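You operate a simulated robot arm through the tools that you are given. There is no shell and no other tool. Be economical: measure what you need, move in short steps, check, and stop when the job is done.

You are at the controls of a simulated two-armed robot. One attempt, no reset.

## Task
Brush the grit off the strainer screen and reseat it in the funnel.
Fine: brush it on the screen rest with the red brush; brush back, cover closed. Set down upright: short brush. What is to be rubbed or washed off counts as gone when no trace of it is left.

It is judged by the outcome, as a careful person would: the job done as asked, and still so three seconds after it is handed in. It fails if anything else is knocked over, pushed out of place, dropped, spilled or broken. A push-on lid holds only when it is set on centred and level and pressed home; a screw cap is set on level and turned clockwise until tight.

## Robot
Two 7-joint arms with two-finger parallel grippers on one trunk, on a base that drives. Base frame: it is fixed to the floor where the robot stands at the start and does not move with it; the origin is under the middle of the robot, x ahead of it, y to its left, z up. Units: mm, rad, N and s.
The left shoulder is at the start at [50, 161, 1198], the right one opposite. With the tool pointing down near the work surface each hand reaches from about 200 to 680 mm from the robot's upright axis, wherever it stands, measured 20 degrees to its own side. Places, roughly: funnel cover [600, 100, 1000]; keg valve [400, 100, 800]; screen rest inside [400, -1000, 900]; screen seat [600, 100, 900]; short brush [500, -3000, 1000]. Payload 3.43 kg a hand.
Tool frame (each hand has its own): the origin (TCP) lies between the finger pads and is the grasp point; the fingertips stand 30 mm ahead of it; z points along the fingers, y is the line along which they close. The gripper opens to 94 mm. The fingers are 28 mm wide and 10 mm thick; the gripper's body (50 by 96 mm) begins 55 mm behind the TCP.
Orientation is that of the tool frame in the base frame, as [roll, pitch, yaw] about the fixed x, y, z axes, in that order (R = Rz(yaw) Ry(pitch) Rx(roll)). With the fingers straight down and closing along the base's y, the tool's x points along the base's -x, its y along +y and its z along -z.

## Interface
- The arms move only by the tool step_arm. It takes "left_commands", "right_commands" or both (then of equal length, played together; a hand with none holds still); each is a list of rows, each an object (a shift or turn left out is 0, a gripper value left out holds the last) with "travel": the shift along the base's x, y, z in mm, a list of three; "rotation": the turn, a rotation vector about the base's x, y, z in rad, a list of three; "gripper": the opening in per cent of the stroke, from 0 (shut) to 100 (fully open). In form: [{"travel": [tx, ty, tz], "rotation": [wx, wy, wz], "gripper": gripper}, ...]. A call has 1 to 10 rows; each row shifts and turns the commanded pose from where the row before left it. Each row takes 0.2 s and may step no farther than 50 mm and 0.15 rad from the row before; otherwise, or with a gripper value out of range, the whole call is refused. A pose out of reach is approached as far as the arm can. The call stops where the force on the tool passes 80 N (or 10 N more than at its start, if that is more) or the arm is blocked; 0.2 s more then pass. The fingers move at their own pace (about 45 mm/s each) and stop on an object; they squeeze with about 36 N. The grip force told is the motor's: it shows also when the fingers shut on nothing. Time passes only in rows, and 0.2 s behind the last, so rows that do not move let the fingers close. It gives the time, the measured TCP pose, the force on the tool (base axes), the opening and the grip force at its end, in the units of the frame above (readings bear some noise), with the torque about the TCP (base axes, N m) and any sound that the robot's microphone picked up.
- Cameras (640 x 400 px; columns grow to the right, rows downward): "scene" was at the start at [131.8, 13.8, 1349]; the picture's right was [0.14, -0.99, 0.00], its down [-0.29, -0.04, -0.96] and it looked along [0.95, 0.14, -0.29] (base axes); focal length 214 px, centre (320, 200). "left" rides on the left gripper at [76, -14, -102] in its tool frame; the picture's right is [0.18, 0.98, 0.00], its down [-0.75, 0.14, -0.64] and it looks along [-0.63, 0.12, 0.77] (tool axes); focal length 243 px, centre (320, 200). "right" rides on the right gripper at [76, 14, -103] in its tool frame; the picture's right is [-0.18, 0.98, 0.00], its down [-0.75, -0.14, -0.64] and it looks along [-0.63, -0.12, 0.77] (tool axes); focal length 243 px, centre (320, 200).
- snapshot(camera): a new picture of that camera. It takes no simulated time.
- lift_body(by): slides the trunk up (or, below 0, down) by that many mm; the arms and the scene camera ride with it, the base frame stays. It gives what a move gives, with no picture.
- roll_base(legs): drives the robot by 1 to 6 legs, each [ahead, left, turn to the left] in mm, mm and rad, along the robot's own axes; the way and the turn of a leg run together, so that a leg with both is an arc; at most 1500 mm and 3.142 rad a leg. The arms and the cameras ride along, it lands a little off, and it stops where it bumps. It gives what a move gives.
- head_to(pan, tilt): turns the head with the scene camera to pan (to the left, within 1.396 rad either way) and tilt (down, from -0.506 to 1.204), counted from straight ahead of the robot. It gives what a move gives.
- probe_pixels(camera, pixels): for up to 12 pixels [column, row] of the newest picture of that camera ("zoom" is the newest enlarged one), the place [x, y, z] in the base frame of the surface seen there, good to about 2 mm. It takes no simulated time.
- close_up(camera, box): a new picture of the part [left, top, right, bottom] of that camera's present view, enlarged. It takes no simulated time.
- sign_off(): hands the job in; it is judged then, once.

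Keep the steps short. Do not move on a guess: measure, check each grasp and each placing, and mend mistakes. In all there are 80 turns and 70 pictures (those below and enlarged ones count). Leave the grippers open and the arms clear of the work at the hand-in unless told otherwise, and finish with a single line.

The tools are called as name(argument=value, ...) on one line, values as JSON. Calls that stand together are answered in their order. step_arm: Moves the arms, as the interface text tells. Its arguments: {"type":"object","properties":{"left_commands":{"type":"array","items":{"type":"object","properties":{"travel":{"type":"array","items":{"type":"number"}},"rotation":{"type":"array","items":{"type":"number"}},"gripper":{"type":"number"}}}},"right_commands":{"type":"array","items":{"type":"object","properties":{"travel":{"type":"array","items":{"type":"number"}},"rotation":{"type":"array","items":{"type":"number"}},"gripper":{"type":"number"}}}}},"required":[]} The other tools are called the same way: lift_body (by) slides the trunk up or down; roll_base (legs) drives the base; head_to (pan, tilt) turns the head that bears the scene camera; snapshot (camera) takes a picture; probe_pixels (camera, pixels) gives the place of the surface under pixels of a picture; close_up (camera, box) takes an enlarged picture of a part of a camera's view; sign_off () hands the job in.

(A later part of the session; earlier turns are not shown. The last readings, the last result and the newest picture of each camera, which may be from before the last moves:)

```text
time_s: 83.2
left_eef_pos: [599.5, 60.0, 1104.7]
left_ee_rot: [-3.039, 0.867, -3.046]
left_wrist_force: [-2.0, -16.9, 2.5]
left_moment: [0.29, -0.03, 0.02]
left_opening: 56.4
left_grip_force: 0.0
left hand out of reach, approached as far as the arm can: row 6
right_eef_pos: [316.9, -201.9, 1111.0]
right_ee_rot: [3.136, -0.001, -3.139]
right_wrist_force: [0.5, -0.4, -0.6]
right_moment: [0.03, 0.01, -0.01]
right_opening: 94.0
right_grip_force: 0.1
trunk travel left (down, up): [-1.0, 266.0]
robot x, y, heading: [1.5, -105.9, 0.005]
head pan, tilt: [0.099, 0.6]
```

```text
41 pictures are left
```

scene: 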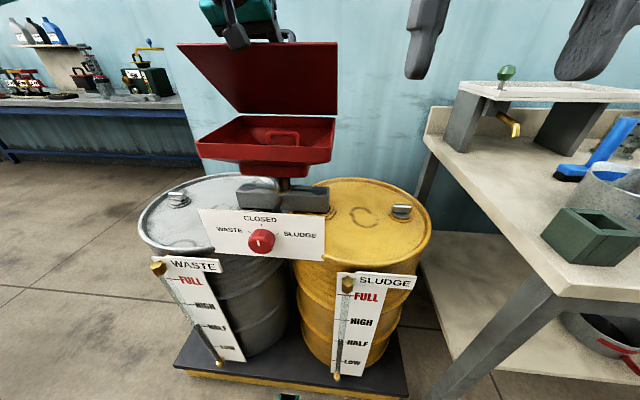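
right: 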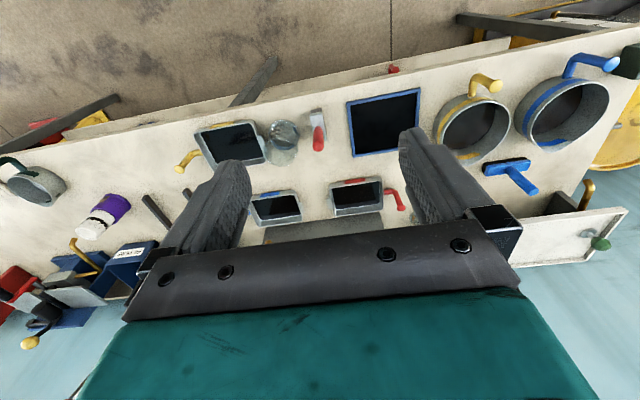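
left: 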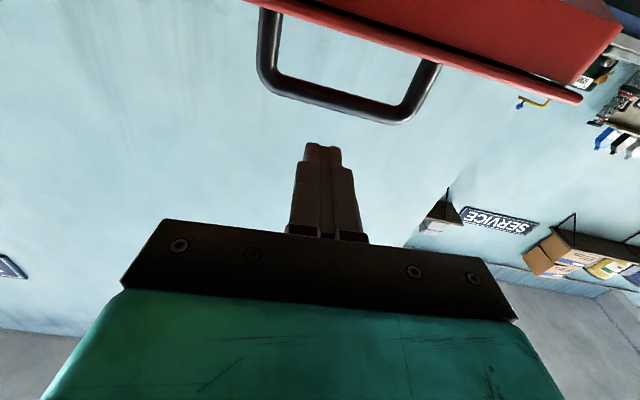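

The cover is about 45° open and the screen with its red handle is visible inside at (283,135). The arm is near its reach, so I raise the trunk in small amounts while moving the hand back along the arc.

lift_body(by=18)

step_arm(left_commands=[{"travel": [12, -3, 0], "rotation": [0, 0.06, 0]}, {"travel": [14, -3, 2], "rotation": [0, 0.06, 0]}, {"travel": [0, 0, 0]}])

lift_body(by=16)

step_arm(left_commands=[{"travel": [14, 0, 0], "rotation": [0, 0.06, 0]}, {"travel": [14, 0, 0], "rotation": [0, 0.06, 0]}, {"travel": [0, 0, 0]}])

snapshot(camera="scene")

```text
time_s: 83.8
left_eef_pos: [599.9, 63.1, 1123.3]
left_ee_rot: [-3.039, 0.869, -3.038]
left_wrist_force: [2.6, -13.9, -4.4]
left_moment: [-0.12, 0.1, -0.33]
left_opening: 58.1
left_grip_force: 0.0
right_eef_pos: [318.1, -201.7, 1129.9]
right_ee_rot: [3.14, 0.0, -3.138]
right_wrist_force: [-0.6, 0.1, -0.5]
right_moment: [0.03, -0.02, 0.01]
right_opening: 94.0
right_grip_force: 0.0
trunk travel left (down, up): [-19.0, 248.0]
robot x, y, heading: [5.7, -107.2, 0.003]
head pan, tilt: [0.099, 0.6]
```

```text
time_s: 84.6
left_eef_pos: [615.9, 79.2, 1137.7]
left_ee_rot: [-3.061, 0.773, -3.102]
left_wrist_force: [9.9, -70.5, -17.4]
left_moment: [-0.35, 0.32, -1.34]
left_opening: 26.6
left_grip_force: 0.0
left hand out of reach, approached as far as the arm can: row 1, 2
right_eef_pos: [319.8, -208.1, 1127.0]
right_ee_rot: [3.133, -0.004, -3.139]
right_wrist_force: [-0.4, -0.1, -0.2]
right_moment: [-0.01, 0.0, -0.02]
right_opening: 94.3
right_grip_force: 0.2
trunk travel left (down, up): [-19.0, 248.0]
robot x, y, heading: [1.9, -105.7, -0.001]
head pan, tilt: [0.099, 0.6]
```

```text
time_s: 85.1
left_eef_pos: [612.8, 70.2, 1136.9]
left_ee_rot: [-3.059, 0.75, -3.127]
left_wrist_force: [4.5, -38.1, -14.8]
left_moment: [-0.51, 0.27, -0.82]
left_opening: 44.7
left_grip_force: 0.1
right_eef_pos: [318.1, -204.2, 1141.4]
right_ee_rot: [3.138, 0.0, 3.141]
right_wrist_force: [0.6, 0.2, 0.2]
right_moment: [0.01, 0.02, 0.0]
right_opening: 94.1
right_grip_force: 0.0
trunk travel left (down, up): [-31.0, 236.0]
robot x, y, heading: [0.3, -105.2, -0.004]
head pan, tilt: [0.099, 0.6]
stopped: the force on the tool passed its limit at 84 N (the readings are from after the stop); the commanded pose is now the measured one
```

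```text
time_s: 85.9
left_eef_pos: [606.7, 77.3, 1133.1]
left_ee_rot: [-3.059, 0.737, -3.136]
left_wrist_force: [-0.8, -58.7, 2.2]
left_moment: [-0.1, -0.12, -0.93]
left_opening: 32.5
left_grip_force: 0.0
left hand out of reach, approached as far as the arm can: row 1, 2
right_eef_pos: [316.7, -208.5, 1140.7]
right_ee_rot: [3.132, 0.0, 3.141]
right_wrist_force: [0.0, -0.2, 0.2]
right_moment: [0.0, -0.03, 0.01]
right_opening: 94.1
right_grip_force: 0.1
trunk travel left (down, up): [-31.0, 236.0]
robot x, y, heading: [3.7, -105.4, 0.001]
head pan, tilt: [0.099, 0.6]
```

```text
40 pictures are left
```

scene: 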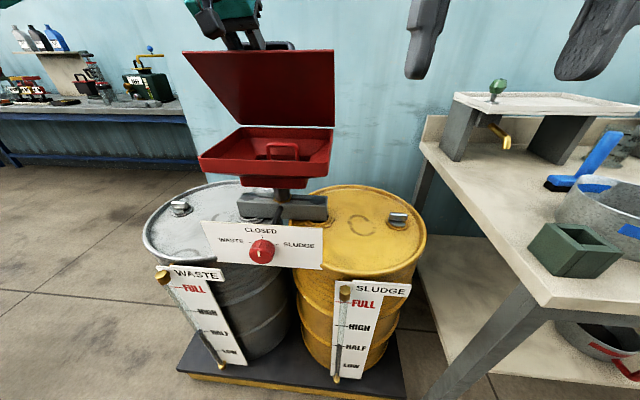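

The sideways force comes from the wrist limit pressing a finger on a post. I shut the fingers to get slack and try moving without further turning.

step_arm(left_commands=[{"gripper": 0}, {"travel": [0, 0, 0]}, {"travel": [0, 0, 0]}, {"travel": [5, 0, 4], "rotation": [0, -0.05, 0]}, {"travel": [8, 0, 6], "rotation": [0, -0.05, 0]}, {"travel": [8, 0, 6]}, {"travel": [8, 0, 6]}, {"travel": [0, 0, 0]}])

close_up(camera="scene", box=[150, 0, 390, 150])

```text
time_s: 87.7
left_eef_pos: [621.5, 93.8, 1141.1]
left_ee_rot: [-3.054, 0.797, -3.103]
left_wrist_force: [-4.4, -24.7, -0.8]
left_moment: [-0.02, 0.39, -0.19]
left_opening: 0.0
left_grip_force: 33.3
left hand out of reach, approached as far as the arm can: row 6, 7
right_eef_pos: [317.1, -202.9, 1142.4]
right_ee_rot: [3.138, -0.001, -3.141]
right_wrist_force: [-0.8, 0.1, 0.3]
right_moment: [0.0, 0.02, 0.0]
right_opening: 94.2
right_grip_force: 0.0
trunk travel left (down, up): [-31.0, 236.0]
robot x, y, heading: [-0.4, -106.4, -0.004]
head pan, tilt: [0.099, 0.6]
```

```text
2.67 times, centred on (270, 75) of scene
```

zoom: 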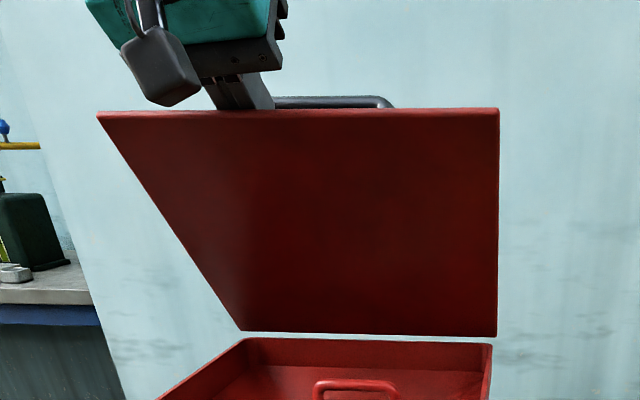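

The hand drifts left toward its natural reach. I shift the base 30 mm right to centre it, then raise the trunk a bit and move on.

roll_base(legs=[[0, -35, 0]])

lift_body(by=15)

step_arm(left_commands=[{"travel": [8, 0, 0]}, {"travel": [8, 0, 0]}, {"travel": [0, 0, 0]}])

lift_body(by=15)

step_arm(left_commands=[{"travel": [8, 0, 0]}, {"travel": [8, 0, 0]}, {"travel": [8, 0, 0]}, {"travel": [0, 0, 0]}])

close_up(camera="scene", box=[150, 0, 390, 150])

```text
time_s: 88.7
left_eef_pos: [624.2, 64.7, 1140.3]
left_ee_rot: [-3.051, 0.802, -3.093]
left_wrist_force: [0.0, 0.0, -0.2]
left_moment: [0.02, -0.02, 0.03]
left_opening: 0.1
left_grip_force: 32.5
right_eef_pos: [318.5, -234.9, 1142.4]
right_ee_rot: [-3.141, 0.0, -3.14]
right_wrist_force: [-1.4, -0.1, 0.0]
right_moment: [0.02, 0.02, 0.01]
right_opening: 94.0
right_grip_force: 0.0
trunk travel left (down, up): [-31.0, 236.0]
robot x, y, heading: [2.7, -141.9, 0.004]
head pan, tilt: [0.099, 0.6]
```

```text
time_s: 89.3
left_eef_pos: [624.6, 65.1, 1156.5]
left_ee_rot: [-3.048, 0.801, -3.092]
left_wrist_force: [-1.1, 0.2, -0.7]
left_moment: [0.0, 0.02, 0.01]
left_opening: 0.1
left_grip_force: 33.2
right_eef_pos: [316.8, -235.3, 1156.8]
right_ee_rot: [-3.141, 0.001, -3.14]
right_wrist_force: [-0.2, 0.4, 0.4]
right_moment: [0.0, -0.03, 0.0]
right_opening: 94.1
right_grip_force: 0.0
trunk travel left (down, up): [-46.0, 221.0]
robot x, y, heading: [5.2, -136.7, 0.002]
head pan, tilt: [0.099, 0.6]
```

```text
time_s: 90.1
left_eef_pos: [631.2, 73.0, 1155.0]
left_ee_rot: [-3.049, 0.799, -3.094]
left_wrist_force: [1.2, -0.2, -0.1]
left_moment: [0.01, -0.01, 0.03]
left_opening: 0.0
left_grip_force: 32.9
left hand out of reach, approached as far as the arm can: row 1, 2
right_eef_pos: [316.8, -234.7, 1157.3]
right_ee_rot: [3.14, -0.001, -3.14]
right_wrist_force: [-0.1, -0.3, -0.4]
right_moment: [-0.04, -0.02, 0.01]
right_opening: 93.9
right_grip_force: 0.0
trunk travel left (down, up): [-46.0, 221.0]
robot x, y, heading: [3.7, -141.9, -0.001]
head pan, tilt: [0.099, 0.6]
```

```text
time_s: 90.8
left_eef_pos: [632.9, 71.9, 1163.2]
left_ee_rot: [-3.056, 0.787, -3.097]
left_wrist_force: [3.1, -1.4, -22.9]
left_moment: [0.21, 1.22, -0.18]
left_opening: 0.1
left_grip_force: 33.0
right_eef_pos: [320.2, -235.4, 1170.8]
right_ee_rot: [3.14, -0.003, -3.141]
right_wrist_force: [-0.4, 0.2, 0.9]
right_moment: [0.02, -0.03, 0.03]
right_opening: 94.1
right_grip_force: 0.0
trunk travel left (down, up): [-61.0, 206.0]
robot x, y, heading: [6.9, -145.3, 0.006]
head pan, tilt: [0.099, 0.6]
```

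```text
time_s: 91.8
left_eef_pos: [633.4, 72.9, 1164.3]
left_ee_rot: [-3.055, 0.787, -3.095]
left_wrist_force: [3.3, -4.0, -23.8]
left_moment: [0.27, 1.8, -0.47]
left_opening: 0.2
left_grip_force: 32.9
left hand out of reach, approached as far as the arm can: row 1, 2, 3
right_eef_pos: [320.4, -234.6, 1171.3]
right_ee_rot: [3.139, -0.003, -3.14]
right_wrist_force: [0.6, -0.3, -0.2]
right_moment: [-0.05, -0.01, 0.02]
right_opening: 93.7
right_grip_force: 0.0
trunk travel left (down, up): [-61.0, 206.0]
robot x, y, heading: [2.1, -139.8, 0.0]
head pan, tilt: [0.099, 0.6]
```

```text
2.67 times, centred on (270, 75) of scene
```

zoom: 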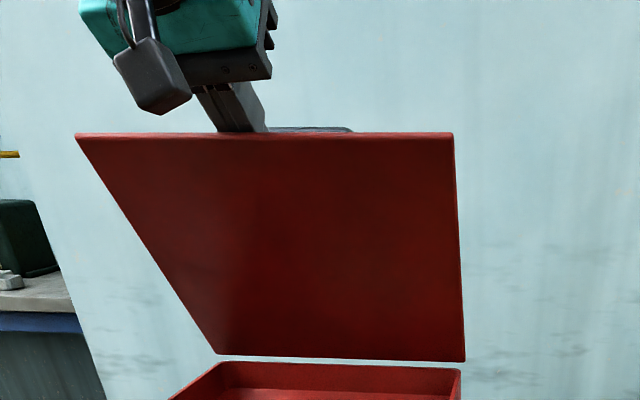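

Force went to nearly zero in between, so the cover may hold itself. I probe its edge to get the angle.

probe_pixels(camera="zoom", pixels=[[300, 140], [300, 350], [420, 145], [420, 350], [320, 128], [340, 250]])

```text
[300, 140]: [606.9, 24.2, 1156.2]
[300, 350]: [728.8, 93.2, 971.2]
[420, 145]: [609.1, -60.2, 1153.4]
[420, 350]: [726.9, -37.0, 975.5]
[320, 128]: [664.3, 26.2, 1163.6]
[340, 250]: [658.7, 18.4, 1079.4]
```

Angle ≈57°. I test whether the cover stays by itself by lowering the hand 12 mm.

step_arm(left_commands=[{"travel": [0, 0, -6]}, {"travel": [0, 0, -6]}, {"travel": [0, 0, -4]}, {"travel": [0, 0, 0]}])

close_up(camera="scene", box=[150, 0, 390, 150])

probe_pixels(camera="zoom", pixels=[[300, 145], [400, 145], [300, 280]])

```text
time_s: 92.8
left_eef_pos: [627.8, 72.2, 1159.9]
left_ee_rot: [-3.047, 0.812, -3.086]
left_wrist_force: [-9.9, 2.8, 12.5]
left_moment: [0.29, 0.8, -0.22]
left_opening: 0.0
left_grip_force: 33.1
right_eef_pos: [315.1, -234.9, 1172.6]
right_ee_rot: [3.141, 0.003, -3.138]
right_wrist_force: [0.5, 0.0, 0.5]
right_moment: [0.02, 0.01, -0.03]
right_opening: 94.2
right_grip_force: 0.1
trunk travel left (down, up): [-61.0, 206.0]
robot x, y, heading: [3.8, -142.0, 0.007]
head pan, tilt: [0.099, 0.6]
```

```text
2.67 times, centred on (270, 75) of scene
```

zoom: 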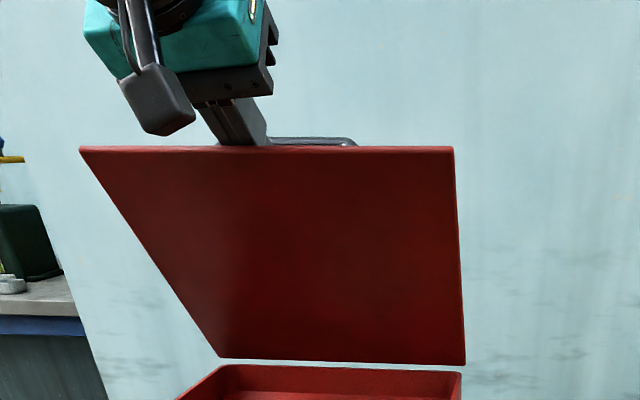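

```text
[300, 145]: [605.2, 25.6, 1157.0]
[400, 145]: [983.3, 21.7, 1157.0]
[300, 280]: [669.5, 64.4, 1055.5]
```

I back the fingers out along their own axis 20 mm, still partly under the bar, and see if the cover drops.

step_arm(left_commands=[{"travel": [-5, 0, 5]}, {"travel": [-5, 0, 5]}, {"travel": [-4, 0, 4]}, {"travel": [0, 0, 0]}])

close_up(camera="scene", box=[150, 0, 390, 150])

probe_pixels(camera="zoom", pixels=[[300, 153], [420, 155], [300, 280]])

```text
time_s: 93.8
left_eef_pos: [616.8, 71.6, 1168.8]
left_ee_rot: [-3.05, 0.799, -3.092]
left_wrist_force: [-0.5, -1.0, 0.2]
left_moment: [-0.02, -0.01, 0.01]
left_opening: 0.0
left_grip_force: 33.0
right_eef_pos: [318.3, -235.1, 1172.2]
right_ee_rot: [-3.141, 0.001, -3.139]
right_wrist_force: [-0.2, 0.3, -0.2]
right_moment: [0.01, -0.01, 0.01]
right_opening: 93.7
right_grip_force: 0.0
trunk travel left (down, up): [-61.0, 206.0]
robot x, y, heading: [3.1, -139.4, 0.003]
head pan, tilt: [0.099, 0.6]
```

```text
2.67 times, centred on (270, 75) of scene
```

zoom: 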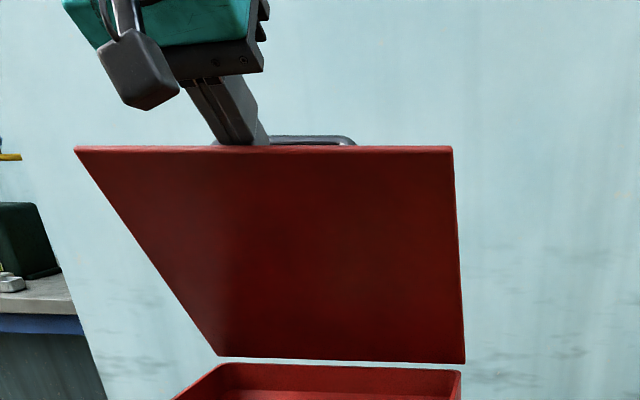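

```text
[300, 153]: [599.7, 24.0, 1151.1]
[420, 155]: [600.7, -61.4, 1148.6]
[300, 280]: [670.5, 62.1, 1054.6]
```

The cover holds by itself at ≈55°. I withdraw the hand, drop in front of the cover, and point it forward to push the cover farther from its underside.

step_arm(left_commands=[{"travel": [-14, 0, 14]}, {"travel": [-14, 0, 14]}, {"travel": [-20, 0, 14]}, {"travel": [-30, 0, 0], "rotation": [0, -0.1, 0]}, {"travel": [-30, 0, 0], "rotation": [0, -0.15, 0]}, {"travel": [0, 0, -30], "rotation": [0, -0.15, 0]}, {"travel": [0, 0, -35], "rotation": [0, -0.15, 0]}, {"travel": [0, 0, -35]}, {"travel": [0, 0, 0]}])

snapshot(camera="scene")

```text
time_s: 95.8
left_eef_pos: [506.9, 72.1, 1110.0]
left_ee_rot: [-2.929, 1.348, -2.982]
left_wrist_force: [-0.4, 0.2, -0.3]
left_moment: [0.03, 0.02, -0.01]
left_opening: 0.1
left_grip_force: 32.8
right_eef_pos: [317.0, -234.5, 1172.7]
right_ee_rot: [3.141, 0.001, -3.141]
right_wrist_force: [0.7, -0.2, -0.3]
right_moment: [0.03, -0.02, 0.03]
right_opening: 94.0
right_grip_force: 0.0
trunk travel left (down, up): [-61.0, 206.0]
robot x, y, heading: [3.1, -137.9, 0.003]
head pan, tilt: [0.099, 0.6]
```

```text
35 pictures are left
```

scene: 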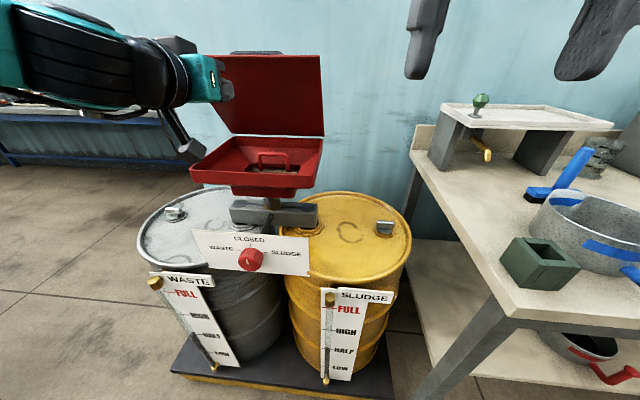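

The cover holds. I push it open with the fingertips at z≈1110.

step_arm(left_commands=[{"travel": [30, 0, 0]}, {"travel": [30, 0, 0]}, {"travel": [20, 0, 0]}, {"travel": [15, 0, 0]}, {"travel": [15, 0, 0]}, {"travel": [15, 0, 0]}, {"travel": [15, 0, 0]}, {"travel": [15, 0, 0]}, {"travel": [15, 0, 0]}, {"travel": [10, 0, 0]}])

snapshot(camera="scene")

```text
time_s: 98.0
left_eef_pos: [689.9, 72.6, 1111.1]
left_ee_rot: [-2.938, 1.346, -2.99]
left_wrist_force: [-1.0, -0.4, 0.7]
left_moment: [-0.02, 0.0, 0.04]
left_opening: 0.1
left_grip_force: 33.5
right_eef_pos: [316.7, -235.5, 1171.6]
right_ee_rot: [3.141, 0.0, -3.141]
right_wrist_force: [0.2, 0.6, 0.8]
right_moment: [-0.02, 0.01, -0.01]
right_opening: 93.9
right_grip_force: 0.0
trunk travel left (down, up): [-61.0, 206.0]
robot x, y, heading: [1.6, -141.0, 0.005]
head pan, tilt: [0.099, 0.6]
```

```text
34 pictures are left
```

scene: 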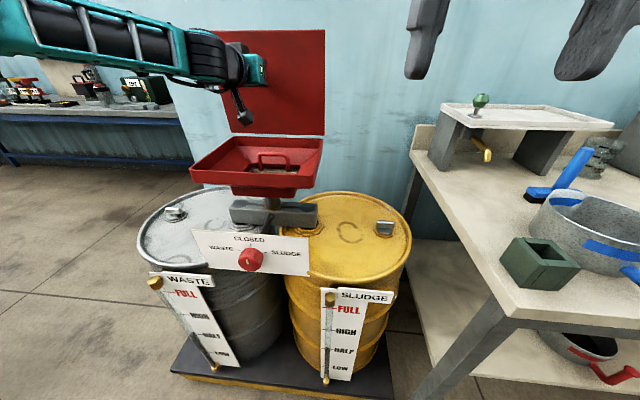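

The cover stands nearly upright. I withdraw the left hand and look at the screen.

step_arm(left_commands=[{"travel": [-40, 0, 0]}, {"travel": [-45, 0, 0]}, {"travel": [-45, 5, 0]}, {"travel": [-45, 20, 10]}, {"travel": [-20, 30, 20]}, {"travel": [0, 0, 0]}])

close_up(camera="scene", box=[160, 100, 360, 225])

probe_pixels(camera="zoom", pixels=[[308, 168], [400, 170], [355, 170], [312, 200], [400, 205], [350, 205], [430, 215], [280, 210], [220, 200], [470, 170], [300, 215], [200, 155]])

```text
refused: row 4 steps farther than a row can; nothing moved
```

```text
3.20 times, centred on (260, 162) of scene
```

zoom: 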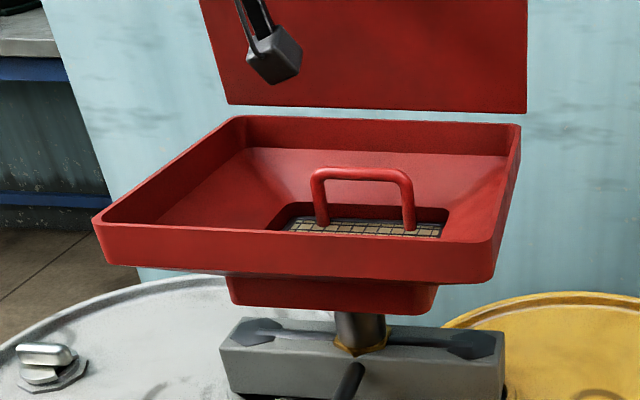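

```text
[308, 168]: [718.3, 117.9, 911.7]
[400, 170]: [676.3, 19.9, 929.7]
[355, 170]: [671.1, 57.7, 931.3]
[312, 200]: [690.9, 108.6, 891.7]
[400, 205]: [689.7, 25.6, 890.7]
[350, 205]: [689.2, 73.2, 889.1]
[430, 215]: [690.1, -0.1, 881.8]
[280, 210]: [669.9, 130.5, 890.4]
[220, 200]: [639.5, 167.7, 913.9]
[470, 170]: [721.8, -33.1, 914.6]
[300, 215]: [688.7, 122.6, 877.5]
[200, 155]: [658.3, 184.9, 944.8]
```

The screen sits in the funnel with a red bail handle along y. I withdraw with smaller steps, then probe the handle accurately.

step_arm(left_commands=[{"travel": [-40, 0, 0]}, {"travel": [-45, 0, 0]}, {"travel": [-45, 5, 0]}, {"travel": [-40, 15, 10]}, {"travel": [-20, 30, 20]}, {"travel": [-10, 30, 20]}, {"travel": [0, 0, 0]}])

lift_body(by=150)

head_to(pan=0.3, tilt=0.75)

close_up(camera="scene", box=[240, 80, 400, 180])

```text
time_s: 99.5
left_eef_pos: [490.7, 152.2, 1161.4]
left_ee_rot: [-2.931, 1.348, -2.985]
left_wrist_force: [-0.4, -0.3, 0.2]
left_moment: [-0.03, -0.03, -0.01]
left_opening: 0.0
left_grip_force: 33.1
right_eef_pos: [317.0, -235.2, 1172.0]
right_ee_rot: [3.141, 0.0, -3.139]
right_wrist_force: [1.3, 0.6, 0.6]
right_moment: [0.0, -0.03, 0.0]
right_opening: 93.8
right_grip_force: 0.2
trunk travel left (down, up): [-61.0, 206.0]
robot x, y, heading: [1.7, -137.2, 0.0]
head pan, tilt: [0.099, 0.6]
```

```text
time_s: 101.3
left_eef_pos: [491.0, 151.0, 1309.7]
left_ee_rot: [-2.932, 1.347, -2.985]
left_wrist_force: [0.6, 0.7, -0.2]
left_moment: [0.0, -0.02, 0.01]
left_opening: 0.0
left_grip_force: 32.7
right_eef_pos: [317.0, -235.3, 1322.0]
right_ee_rot: [3.142, -0.001, 3.142]
right_wrist_force: [0.2, -0.6, 0.0]
right_moment: [-0.01, -0.05, 0.01]
right_opening: 93.7
right_grip_force: 0.1
trunk travel left (down, up): [-211.0, 56.0]
robot x, y, heading: [1.3, -144.3, 0.005]
head pan, tilt: [0.099, 0.6]
```

```text
time_s: 102.0
left_eef_pos: [490.5, 152.0, 1311.4]
left_ee_rot: [-2.933, 1.347, -2.985]
left_wrist_force: [-0.6, -0.6, -0.2]
left_moment: [-0.01, 0.02, 0.0]
left_opening: 0.0
left_grip_force: 32.5
right_eef_pos: [316.2, -235.3, 1321.8]
right_ee_rot: [3.141, 0.0, -3.138]
right_wrist_force: [0.2, -0.3, -0.7]
right_moment: [0.01, -0.02, -0.02]
right_opening: 94.2
right_grip_force: 0.1
trunk travel left (down, up): [-211.0, 56.0]
robot x, y, heading: [-0.1, -143.1, 0.006]
head pan, tilt: [0.3, 0.75]
```

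```text
4.00 times, centred on (320, 130) of scene
```

zoom: 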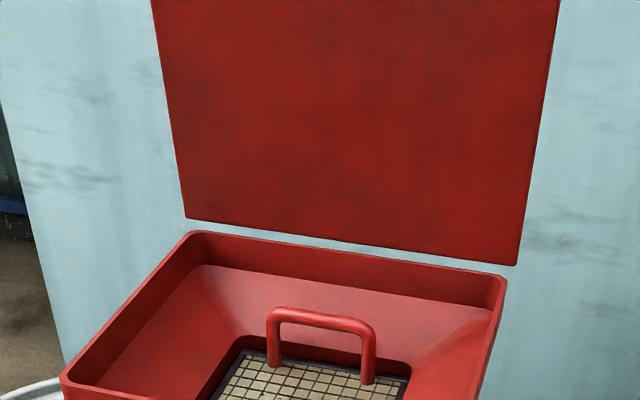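

close_up(camera="scene", box=[250, 130, 378, 210])

probe_pixels(camera="zoom", pixels=[[309, 110], [354, 120], [400, 130], [428, 141], [289, 130], [292, 170], [410, 195], [200, 240], [455, 190], [445, 260], [320, 240], [250, 150]])

```text
5.00 times, centred on (314, 170) of scene
```

zoom: 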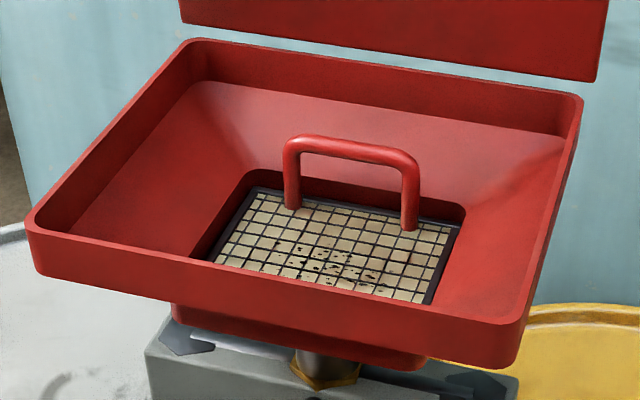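

```text
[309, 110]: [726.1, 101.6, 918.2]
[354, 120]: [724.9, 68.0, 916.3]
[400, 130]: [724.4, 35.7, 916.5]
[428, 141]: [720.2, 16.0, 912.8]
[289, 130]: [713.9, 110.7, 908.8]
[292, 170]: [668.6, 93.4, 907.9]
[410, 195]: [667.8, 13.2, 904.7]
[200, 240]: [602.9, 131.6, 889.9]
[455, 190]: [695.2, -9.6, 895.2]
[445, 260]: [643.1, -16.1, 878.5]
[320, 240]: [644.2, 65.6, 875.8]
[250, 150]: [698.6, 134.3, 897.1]
```

The grit sits on the mesh; handle posts are at x≈668, y≈93 and y≈13, outer width ≈91 mm: the fully open gripper (94) just spans it. I bring the left hand above, tipped 0.3 rad forward.

step_arm(left_commands=[{"travel": [12, -14, -20], "rotation": [0, 0.15, 0], "gripper": 100}, {"travel": [14, -14, -30], "rotation": [0, 0.15, 0]}, {"travel": [14, -14, -30], "rotation": [0, 0.15, 0]}, {"travel": [16, -14, -32], "rotation": [0, 0.15, 0]}, {"travel": [16, -14, -32], "rotation": [0, 0.15, 0]}, {"travel": [16, -14, -32], "rotation": [0, 0.15, 0]}, {"travel": [18, -15, -32], "rotation": [0, 0.15, 0]}, {"travel": [0, 0, 0]}])

snapshot(camera="left")

```text
time_s: 103.8
left_eef_pos: [594.6, 54.2, 1102.6]
left_ee_rot: [-3.073, 0.301, -3.105]
left_wrist_force: [-0.2, -0.3, -0.1]
left_moment: [0.0, 0.02, -0.03]
left_opening: 93.9
left_grip_force: 0.0
left hand out of reach, approached as far as the arm can: row 7
right_eef_pos: [315.7, -234.8, 1322.5]
right_ee_rot: [-3.141, 0.002, -3.139]
right_wrist_force: [0.2, -0.5, 0.5]
right_moment: [0.0, 0.01, -0.02]
right_opening: 94.1
right_grip_force: 0.0
trunk travel left (down, up): [-211.0, 56.0]
robot x, y, heading: [2.2, -140.1, 0.001]
head pan, tilt: [0.3, 0.75]
```

```text
30 pictures are left
```

left: 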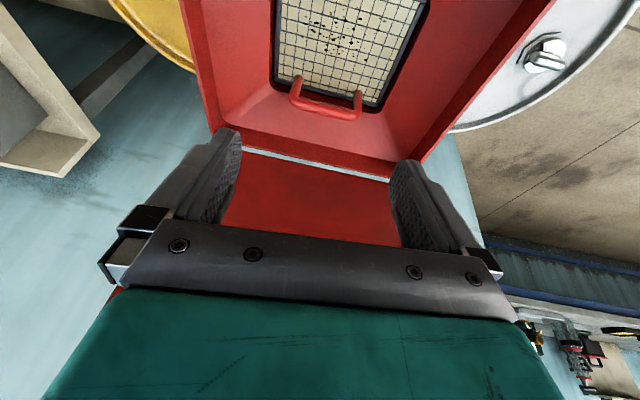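

I zoom on the handle from the hand camera to measure it exactly.

close_up(camera="left", box=[260, 50, 404, 140])

probe_pixels(camera="zoom", pixels=[[150, 130], [155, 150], [165, 170], [180, 195], [300, 235], [430, 268], [436, 250], [440, 200], [432, 220], [446, 260], [160, 190], [290, 225]])

```text
4.44 times, centred on (332, 95) of left
```

zoom: 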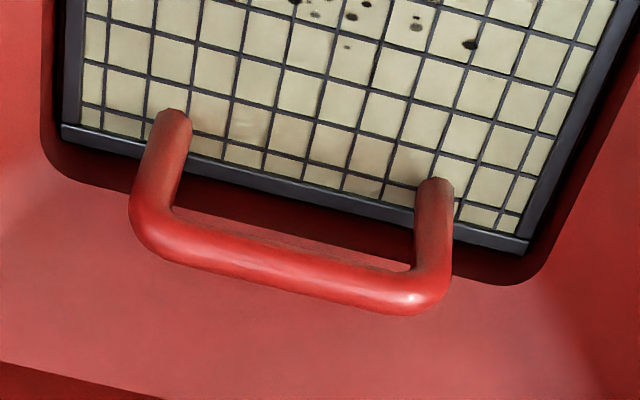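

```text
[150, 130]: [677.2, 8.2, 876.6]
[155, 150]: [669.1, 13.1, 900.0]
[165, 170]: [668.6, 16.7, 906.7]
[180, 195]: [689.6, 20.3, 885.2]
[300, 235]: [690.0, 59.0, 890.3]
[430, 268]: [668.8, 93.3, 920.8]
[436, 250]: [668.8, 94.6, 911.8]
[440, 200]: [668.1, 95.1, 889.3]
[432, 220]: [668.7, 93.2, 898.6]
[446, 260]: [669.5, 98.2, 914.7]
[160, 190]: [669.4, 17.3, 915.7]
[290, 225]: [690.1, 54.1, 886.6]
```

Handle centre y≈54.5, x≈671, bar z≈925, outer width ≈90. I align the fingers level and move just above the bar.

step_arm(left_commands=[{"travel": [5, 0, -30], "rotation": [0.033, 0, -0.008]}, {"travel": [10, 0, -30], "rotation": [0.032, 0, -0.008]}, {"travel": [20, 0.3, -30]}, {"travel": [20, 0, -27]}, {"travel": [0, 0, 0]}])

```text
time_s: 105.0
left_eef_pos: [592.6, 91.4, 1002.9]
left_ee_rot: [-3.141, 0.303, 3.141]
left_wrist_force: [0.6, -0.1, 0.7]
left_moment: [-0.03, -0.02, 0.01]
left_opening: 94.0
left_grip_force: 0.0
left hand out of reach, approached as far as the arm can: row 1, 2, 3, 4
right_eef_pos: [317.6, -235.9, 1322.2]
right_ee_rot: [-3.141, 0.0, -3.141]
right_wrist_force: [0.0, -1.0, 0.2]
right_moment: [0.02, 0.01, -0.01]
right_opening: 94.1
right_grip_force: 0.0
trunk travel left (down, up): [-211.0, 56.0]
robot x, y, heading: [2.7, -137.4, 0.005]
head pan, tilt: [0.3, 0.75]
```

Reach is short by some centimetres. I raise the hand a bit and drive 60 mm ahead (pallet front is at x≈395), then retry.

step_arm(left_commands=[{"travel": [-10, 0, 30]}, {"travel": [0, 0, 0]}])

roll_base(legs=[[60, 0, 0]])

step_arm(left_commands=[{"travel": [0, -10, -10], "rotation": [0, -0.1, 0]}, {"travel": [0, -10, -10], "rotation": [0, -0.1, 0]}, {"travel": [5, -10, -10]}, {"travel": [5, -6, -10]}, {"travel": [0, 0, 0]}])

```text
time_s: 105.6
left_eef_pos: [583.4, 90.8, 1033.9]
left_ee_rot: [3.139, 0.303, 3.141]
left_wrist_force: [0.5, -0.2, -0.2]
left_moment: [0.01, -0.02, -0.05]
left_opening: 94.2
left_grip_force: 0.1
right_eef_pos: [317.8, -234.8, 1321.7]
right_ee_rot: [3.141, 0.001, -3.14]
right_wrist_force: [0.5, 0.2, -0.5]
right_moment: [0.0, 0.02, 0.01]
right_opening: 94.0
right_grip_force: 0.0
trunk travel left (down, up): [-211.0, 56.0]
robot x, y, heading: [5.3, -140.6, 0.004]
head pan, tilt: [0.3, 0.75]
```

```text
time_s: 106.8
left_eef_pos: [641.2, 91.2, 1033.5]
left_ee_rot: [-3.141, 0.304, 3.14]
left_wrist_force: [-0.1, 0.5, -0.4]
left_moment: [0.03, -0.02, 0.04]
left_opening: 93.8
left_grip_force: 0.0
right_eef_pos: [375.2, -236.0, 1322.2]
right_ee_rot: [-3.142, 0.0, -3.14]
right_wrist_force: [-1.0, 0.5, 0.8]
right_moment: [0.01, -0.05, -0.01]
right_opening: 93.9
right_grip_force: 0.2
trunk travel left (down, up): [-211.0, 56.0]
robot x, y, heading: [60.3, -144.5, 0.004]
head pan, tilt: [0.3, 0.75]
stopped in leg 1: the robot was blocked; the commanded pose is now the measured one
```

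```text
time_s: 108.0
left_eef_pos: [650.3, 58.4, 994.3]
left_ee_rot: [-3.141, 0.504, 3.141]
left_wrist_force: [0.1, 0.4, -0.3]
left_moment: [0.01, 0.01, -0.01]
left_opening: 93.9
left_grip_force: 0.1
left hand out of reach, approached as far as the arm can: row 4
right_eef_pos: [377.2, -234.4, 1322.2]
right_ee_rot: [3.141, -0.003, -3.142]
right_wrist_force: [0.3, 0.3, -0.9]
right_moment: [-0.02, 0.0, 0.03]
right_opening: 94.0
right_grip_force: 0.0
trunk travel left (down, up): [-211.0, 56.0]
robot x, y, heading: [63.3, -143.2, 0.003]
head pan, tilt: [0.3, 0.75]
```

I was stopped right at the end (63 mm gained). The hand is nearly in place; I tip a little more forward and lower to just above the bar.

step_arm(left_commands=[{"travel": [0, -2, -10], "rotation": [0, -0.1, 0]}, {"travel": [0, -2, -12]}, {"travel": [0, 0, -10]}, {"travel": [0, 0, 0]}])

close_up(camera="left", box=[180, 40, 460, 215])

snapshot(camera="scene")

```text
time_s: 109.0
left_eef_pos: [644.5, 61.2, 967.8]
left_ee_rot: [-3.141, 0.603, 3.141]
left_wrist_force: [-0.7, 0.3, -0.2]
left_moment: [0.02, 0.02, -0.01]
left_opening: 94.1
left_grip_force: 0.0
left hand out of reach, approached as far as the arm can: row 2, 3
right_eef_pos: [376.4, -235.2, 1322.7]
right_ee_rot: [3.141, -0.002, 3.141]
right_wrist_force: [0.1, -0.2, -0.1]
right_moment: [0.04, -0.01, -0.01]
right_opening: 94.1
right_grip_force: 0.1
trunk travel left (down, up): [-211.0, 56.0]
robot x, y, heading: [62.6, -140.2, 0.001]
head pan, tilt: [0.3, 0.75]
```

```text
2.29 times, centred on (320, 128) of left
```

zoom: 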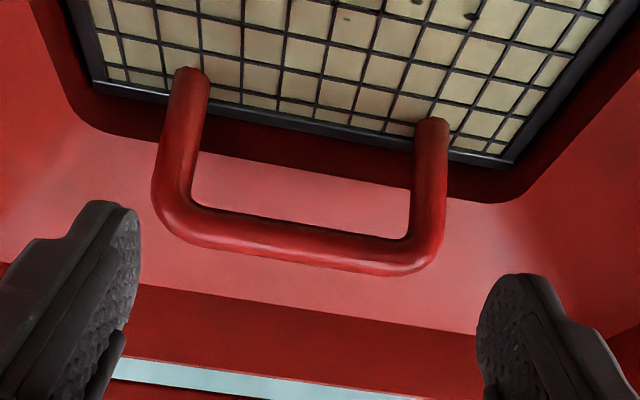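

```text
27 pictures are left
```

scene: 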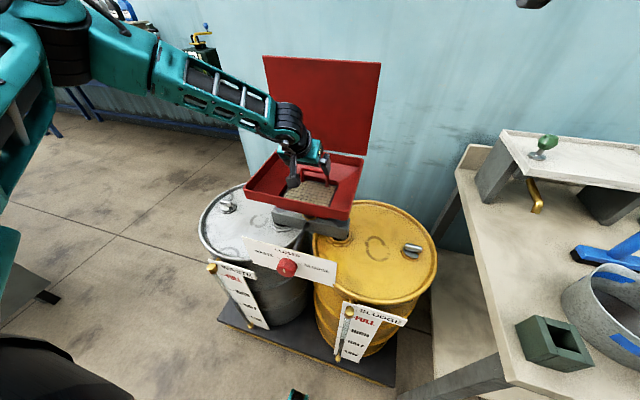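

Reach ends here, but lowering the trunk gives more. I pull back 18 mm and centre in y, lower the trunk, then straddle the posts by moving forward.

step_arm(left_commands=[{"travel": [-10, -3, 0]}, {"travel": [-10, -3.7, 0]}, {"travel": [0, 0, 0]}])

lift_body(by=-50)

step_arm(left_commands=[{"travel": [3, 0, 0]}, {"travel": [0, 0, 0]}])

close_up(camera="left", box=[180, 40, 460, 215])

```text
time_s: 109.8
left_eef_pos: [623.3, 55.2, 968.5]
left_ee_rot: [3.139, 0.602, -3.14]
left_wrist_force: [1.0, 0.4, -0.3]
left_moment: [0.0, 0.03, 0.01]
left_opening: 94.2
left_grip_force: 0.0
right_eef_pos: [376.8, -235.2, 1321.4]
right_ee_rot: [-3.14, -0.001, 3.141]
right_wrist_force: [-0.1, -1.0, -0.6]
right_moment: [-0.01, 0.0, 0.0]
right_opening: 94.1
right_grip_force: 0.1
trunk travel left (down, up): [-211.0, 56.0]
robot x, y, heading: [62.3, -141.3, 0.002]
head pan, tilt: [0.3, 0.75]
```

```text
time_s: 110.7
left_eef_pos: [624.5, 55.9, 917.7]
left_ee_rot: [3.14, 0.603, -3.14]
left_wrist_force: [0.4, 0.7, -0.4]
left_moment: [-0.02, 0.01, -0.01]
left_opening: 93.9
left_grip_force: 0.0
right_eef_pos: [376.3, -234.7, 1272.0]
right_ee_rot: [-3.141, 0.001, -3.14]
right_wrist_force: [0.1, 0.1, -0.4]
right_moment: [0.02, 0.0, -0.01]
right_opening: 94.3
right_grip_force: 0.2
trunk travel left (down, up): [-161.0, 106.0]
robot x, y, heading: [59.5, -145.0, 0.004]
head pan, tilt: [0.3, 0.75]
```

```text
time_s: 111.3
left_eef_pos: [625.6, 56.0, 917.7]
left_ee_rot: [3.141, 0.603, -3.142]
left_wrist_force: [-0.5, -0.4, 0.7]
left_moment: [0.0, 0.05, -0.03]
left_opening: 94.5
left_grip_force: 0.1
right_eef_pos: [376.4, -234.1, 1271.3]
right_ee_rot: [-3.142, -0.001, 3.141]
right_wrist_force: [-0.3, -0.3, -0.3]
right_moment: [0.02, -0.05, -0.03]
right_opening: 93.8
right_grip_force: 0.1
trunk travel left (down, up): [-161.0, 106.0]
robot x, y, heading: [61.0, -141.2, 0.003]
head pan, tilt: [0.3, 0.75]
```

```text
2.29 times, centred on (320, 128) of left
```

zoom: 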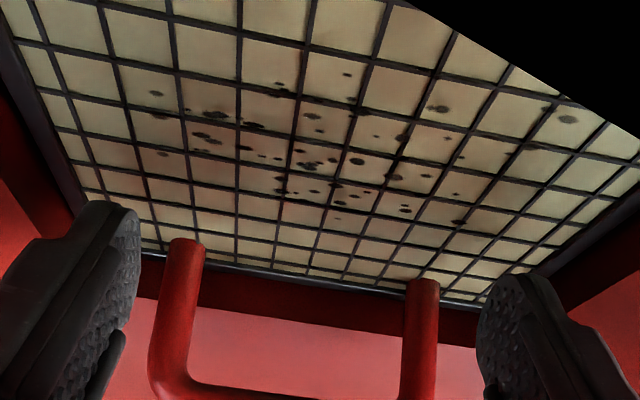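

Fingers line up outside both posts. I move forward 45 mm to bring the posts between the pads, y −1.5.

step_arm(left_commands=[{"travel": [10, -1.5, 0]}, {"travel": [10, 0, 0]}, {"travel": [10, 0, 0]}, {"travel": [10, 0, 0]}, {"travel": [6, 0, 0]}, {"travel": [0, 0, 0]}])

close_up(camera="left", box=[180, 40, 460, 215])

```text
time_s: 112.1
left_eef_pos: [630.5, 52.3, 914.5]
left_ee_rot: [-3.138, 0.571, 3.123]
left_wrist_force: [-22.7, 0.9, 14.9]
left_moment: [-0.47, 0.88, -0.7]
left_opening: 94.0
left_grip_force: 0.0
left hand out of reach, approached as far as the arm can: row 2, 3, 4
right_eef_pos: [372.4, -234.7, 1273.6]
right_ee_rot: [3.141, 0.002, 3.14]
right_wrist_force: [0.3, -0.5, 0.2]
right_moment: [0.0, -0.04, 0.04]
right_opening: 93.9
right_grip_force: 0.1
trunk travel left (down, up): [-161.0, 106.0]
robot x, y, heading: [57.2, -140.1, 0.001]
head pan, tilt: [0.3, 0.75]
stopped in row 4 (left hand): the force on the tool passed its limit at 85 N (the readings are from after the stop); the commanded pose is now the measured one
```

```text
2.29 times, centred on (320, 128) of left
```

zoom: 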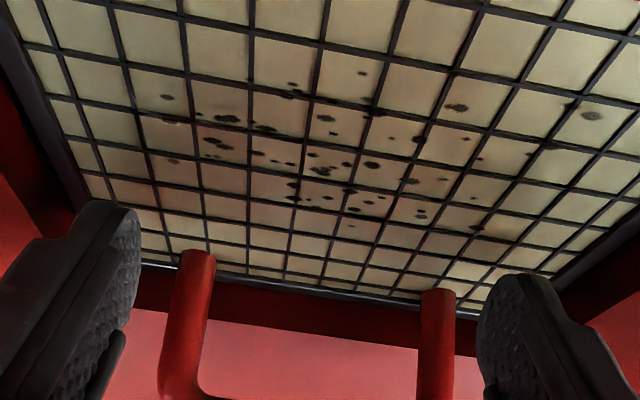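

The wrist camera touched the funnel's front rim. I back off, straighten the hand to a 0.3 rad tilt so the camera clears the rim, and try again.

step_arm(left_commands=[{"travel": [-8, 0, 4]}, {"travel": [0, 0, 5], "rotation": [0, 0.09, 0.015]}, {"travel": [0, 1, 0], "rotation": [0, 0.09, 0]}, {"travel": [0, 1, 0], "rotation": [0, 0.09, 0]}, {"travel": [0, 0, -5]}, {"travel": [0, 0, 0]}])

step_arm(left_commands=[{"travel": [8, 0, 0]}, {"travel": [8, 0, 0]}, {"travel": [8, 0, 0]}, {"travel": [0, 0, 0]}])

close_up(camera="left", box=[180, 40, 460, 215])

```text
time_s: 113.5
left_eef_pos: [616.5, 65.1, 922.3]
left_ee_rot: [-3.138, 0.3, 3.139]
left_wrist_force: [0.3, -0.2, -0.3]
left_moment: [0.01, 0.0, -0.01]
left_opening: 94.1
left_grip_force: 0.2
left hand out of reach, approached as far as the arm can: row 3, 4
right_eef_pos: [375.1, -236.1, 1271.3]
right_ee_rot: [-3.141, -0.003, 3.14]
right_wrist_force: [-0.5, -0.1, -0.7]
right_moment: [-0.02, 0.01, -0.02]
right_opening: 94.0
right_grip_force: 0.1
trunk travel left (down, up): [-161.0, 106.0]
robot x, y, heading: [61.2, -140.5, 0.006]
head pan, tilt: [0.3, 0.75]
```

```text
time_s: 114.5
left_eef_pos: [627.8, 73.5, 929.2]
left_ee_rot: [-3.138, 0.301, 3.137]
left_wrist_force: [0.3, -0.2, -0.2]
left_moment: [0.0, 0.01, 0.0]
left_opening: 93.9
left_grip_force: 0.0
left hand out of reach, approached as far as the arm can: row 1, 2, 3
right_eef_pos: [375.1, -234.8, 1271.6]
right_ee_rot: [3.141, 0.0, 3.141]
right_wrist_force: [-0.4, -0.1, 0.4]
right_moment: [0.02, -0.03, 0.02]
right_opening: 93.9
right_grip_force: 0.1
trunk travel left (down, up): [-161.0, 106.0]
robot x, y, heading: [60.6, -143.0, 0.003]
head pan, tilt: [0.3, 0.75]
```

```text
2.29 times, centred on (320, 128) of left
```

zoom: 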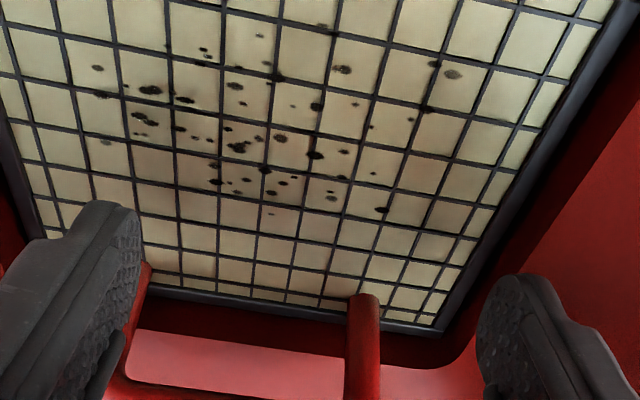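

The stated reach is for a hand well below the shoulder. I raise the trunk fully (hand rises straight up, clear of the handle) and come down again steeply.

lift_body(by=105)

step_arm(left_commands=[{"travel": [8, -6, -20]}, {"travel": [8, -6, -20]}, {"travel": [8, -6, -20]}, {"travel": [8, 0, -5]}, {"travel": [0, 0, 0]}])

```text
time_s: 115.9
left_eef_pos: [627.7, 73.3, 1035.2]
left_ee_rot: [-3.138, 0.298, 3.138]
left_wrist_force: [0.2, 0.3, 0.1]
left_moment: [0.03, -0.02, 0.0]
left_opening: 94.1
left_grip_force: 0.0
right_eef_pos: [375.9, -235.4, 1378.0]
right_ee_rot: [-3.141, -0.001, 3.141]
right_wrist_force: [-0.2, 0.1, -0.2]
right_moment: [0.0, 0.03, -0.01]
right_opening: 93.9
right_grip_force: 0.2
trunk travel left (down, up): [-266.0, 1.0]
robot x, y, heading: [64.1, -140.7, 0.001]
head pan, tilt: [0.3, 0.75]
```

```text
time_s: 117.1
left_eef_pos: [615.7, 88.8, 998.4]
left_ee_rot: [-3.137, 0.302, 3.14]
left_wrist_force: [0.9, 0.3, -0.5]
left_moment: [0.01, 0.0, -0.01]
left_opening: 94.0
left_grip_force: 0.1
left hand out of reach, approached as far as the arm can: row 1, 2, 3, 4
right_eef_pos: [375.6, -235.5, 1376.1]
right_ee_rot: [-3.14, -0.003, 3.14]
right_wrist_force: [0.2, 0.3, 0.4]
right_moment: [-0.04, -0.02, 0.03]
right_opening: 94.1
right_grip_force: 0.0
trunk travel left (down, up): [-266.0, 1.0]
robot x, y, heading: [60.0, -142.8, 0.001]
head pan, tilt: [0.3, 0.75]
```

The hand always slides out to about 20° on its side: it is the inward angle that is limited, not the length. I raise the hand, back off 15 mm, and turn the robot 0.2 rad right so the handle lies farther to its left.

step_arm(left_commands=[{"travel": [-10, 10, 30]}, {"travel": [-10, 20, 20]}, {"travel": [0, 0, 0]}])

roll_base(legs=[[-15, 0, 0], [0, 0, -0.22]])

step_arm(left_commands=[{"travel": [0, 0, 0], "rotation": [0, 0, 0.11]}, {"travel": [0, 0, 0], "rotation": [0, 0, 0.11]}, {"travel": [0, 0, 0]}])

```text
time_s: 117.9
left_eef_pos: [595.2, 118.3, 1050.7]
left_ee_rot: [-3.139, 0.3, 3.135]
left_wrist_force: [-1.1, -0.1, 0.6]
left_moment: [-0.01, -0.04, -0.01]
left_opening: 94.0
left_grip_force: 0.0
right_eef_pos: [376.1, -235.3, 1376.0]
right_ee_rot: [3.141, -0.002, -3.141]
right_wrist_force: [0.1, 0.3, 0.0]
right_moment: [0.01, -0.01, -0.01]
right_opening: 93.9
right_grip_force: 0.0
trunk travel left (down, up): [-266.0, 1.0]
robot x, y, heading: [64.0, -138.7, 0.004]
head pan, tilt: [0.3, 0.75]
```

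```text
time_s: 119.5
left_eef_pos: [624.5, -5.8, 1049.8]
left_ee_rot: [-3.138, 0.299, 2.916]
left_wrist_force: [-0.6, -0.4, 0.1]
left_moment: [-0.01, -0.01, -0.01]
left_opening: 94.0
left_grip_force: 0.2
right_eef_pos: [332.1, -302.0, 1377.8]
right_ee_rot: [3.141, -0.003, 2.92]
right_wrist_force: [-0.1, 0.8, 0.8]
right_moment: [0.03, 0.02, 0.03]
right_opening: 93.7
right_grip_force: 0.1
trunk travel left (down, up): [-266.0, 1.0]
robot x, y, heading: [48.5, -140.4, -0.216]
head pan, tilt: [0.3, 0.75]
```

```text
time_s: 120.3
left_eef_pos: [624.7, -4.6, 1050.5]
left_ee_rot: [-3.138, 0.302, 3.138]
left_wrist_force: [-0.3, 0.5, 0.1]
left_moment: [-0.03, 0.02, 0.0]
left_opening: 93.8
left_grip_force: 0.0
right_eef_pos: [333.3, -302.6, 1376.5]
right_ee_rot: [-3.141, -0.003, 2.922]
right_wrist_force: [0.4, 0.2, 0.1]
right_moment: [-0.01, -0.02, -0.02]
right_opening: 94.1
right_grip_force: 0.1
trunk travel left (down, up): [-266.0, 1.0]
robot x, y, heading: [46.4, -142.0, -0.221]
head pan, tilt: [0.3, 0.75]
```

Turned well. Now to just above the bar at (650, 54.5, 975).

step_arm(left_commands=[{"travel": [0, 20, -15]}, {"travel": [5, 20, -20]}, {"travel": [10, 19, -20]}, {"travel": [10, 0, -20]}, {"travel": [0, 0, 0]}])

close_up(camera="left", box=[180, 40, 460, 215])

```text
time_s: 121.5
left_eef_pos: [648.4, 52.8, 973.7]
left_ee_rot: [-3.137, 0.301, 3.134]
left_wrist_force: [0.4, -0.6, 1.2]
left_moment: [-0.02, -0.02, 0.04]
left_opening: 94.1
left_grip_force: 0.1
right_eef_pos: [330.2, -301.6, 1377.5]
right_ee_rot: [-3.14, 0.001, 2.921]
right_wrist_force: [-0.7, -0.8, 0.0]
right_moment: [-0.01, -0.02, 0.03]
right_opening: 94.0
right_grip_force: 0.2
trunk travel left (down, up): [-266.0, 1.0]
robot x, y, heading: [46.6, -144.0, -0.221]
head pan, tilt: [0.3, 0.75]
```

```text
2.29 times, centred on (320, 128) of left
```

zoom: 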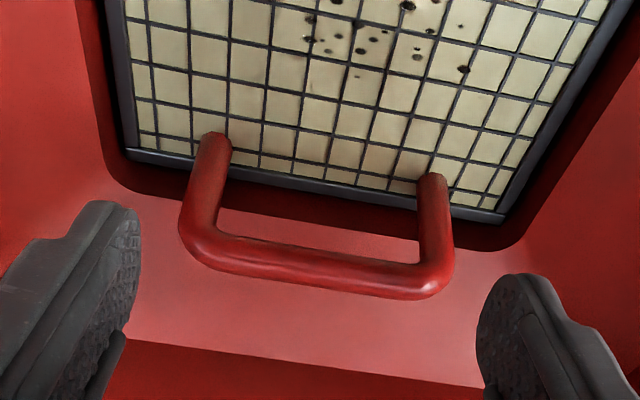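

All reachable now. I go down along the tool axis over the posts in small steps.

step_arm(left_commands=[{"travel": [4, 1.5, -6]}, {"travel": [3, 0, -8]}, {"travel": [3, 0, -8]}, {"travel": [3, 0, -6]}, {"travel": [0, 0, 0]}])

close_up(camera="left", box=[180, 40, 460, 215])

```text
time_s: 122.7
left_eef_pos: [661.0, 56.4, 947.6]
left_ee_rot: [-3.14, 0.3, 3.136]
left_wrist_force: [-0.8, 0.0, 0.9]
left_moment: [-0.03, -0.02, 0.03]
left_opening: 94.0
left_grip_force: 0.1
right_eef_pos: [332.3, -302.6, 1376.5]
right_ee_rot: [-3.141, -0.001, 2.919]
right_wrist_force: [0.5, 0.2, 0.2]
right_moment: [0.0, 0.0, 0.03]
right_opening: 93.8
right_grip_force: 0.1
trunk travel left (down, up): [-266.0, 1.0]
robot x, y, heading: [49.9, -141.0, -0.223]
head pan, tilt: [0.3, 0.75]
```

```text
2.29 times, centred on (320, 128) of left
```

zoom: 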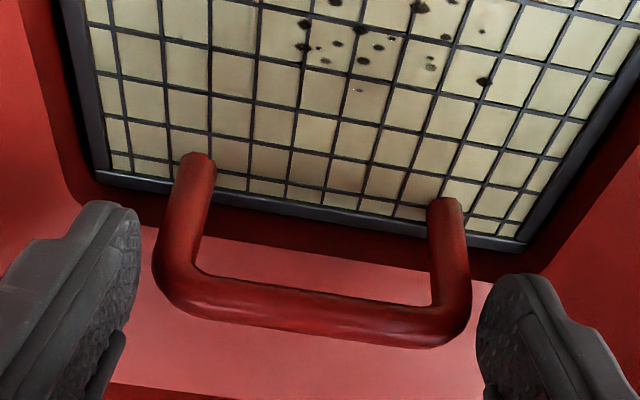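

Centred. I continue down 33 mm.

step_arm(left_commands=[{"travel": [3, 0, -8]}, {"travel": [3, 0, -8]}, {"travel": [3, 0, -8]}, {"travel": [2, 0, -8]}, {"travel": [0, 0, 0]}])

snapshot(camera="left")

```text
time_s: 123.9
left_eef_pos: [651.9, 61.3, 936.4]
left_ee_rot: [-3.134, 0.302, 3.133]
left_wrist_force: [-1.9, -19.3, 6.1]
left_moment: [-0.64, -0.15, -0.53]
left_opening: 94.2
left_grip_force: 0.1
left hand out of reach, approached as far as the arm can: row 1, 2, 3, 4
right_eef_pos: [331.5, -304.4, 1377.4]
right_ee_rot: [3.14, 0.002, 2.919]
right_wrist_force: [0.1, -0.6, -0.3]
right_moment: [-0.01, -0.04, 0.05]
right_opening: 93.8
right_grip_force: 0.2
trunk travel left (down, up): [-266.0, 1.0]
robot x, y, heading: [49.8, -141.4, -0.22]
head pan, tilt: [0.3, 0.75]
```

```text
21 pictures are left
```

left: 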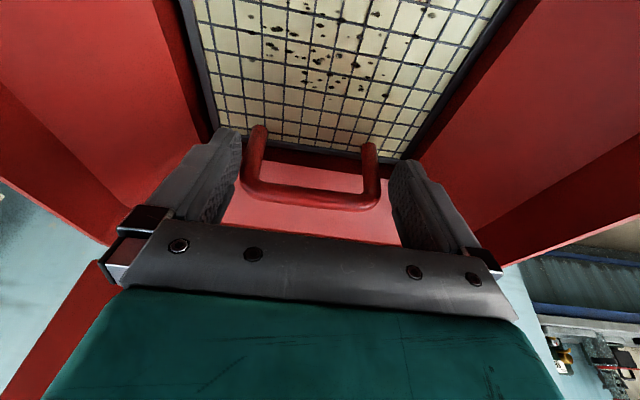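

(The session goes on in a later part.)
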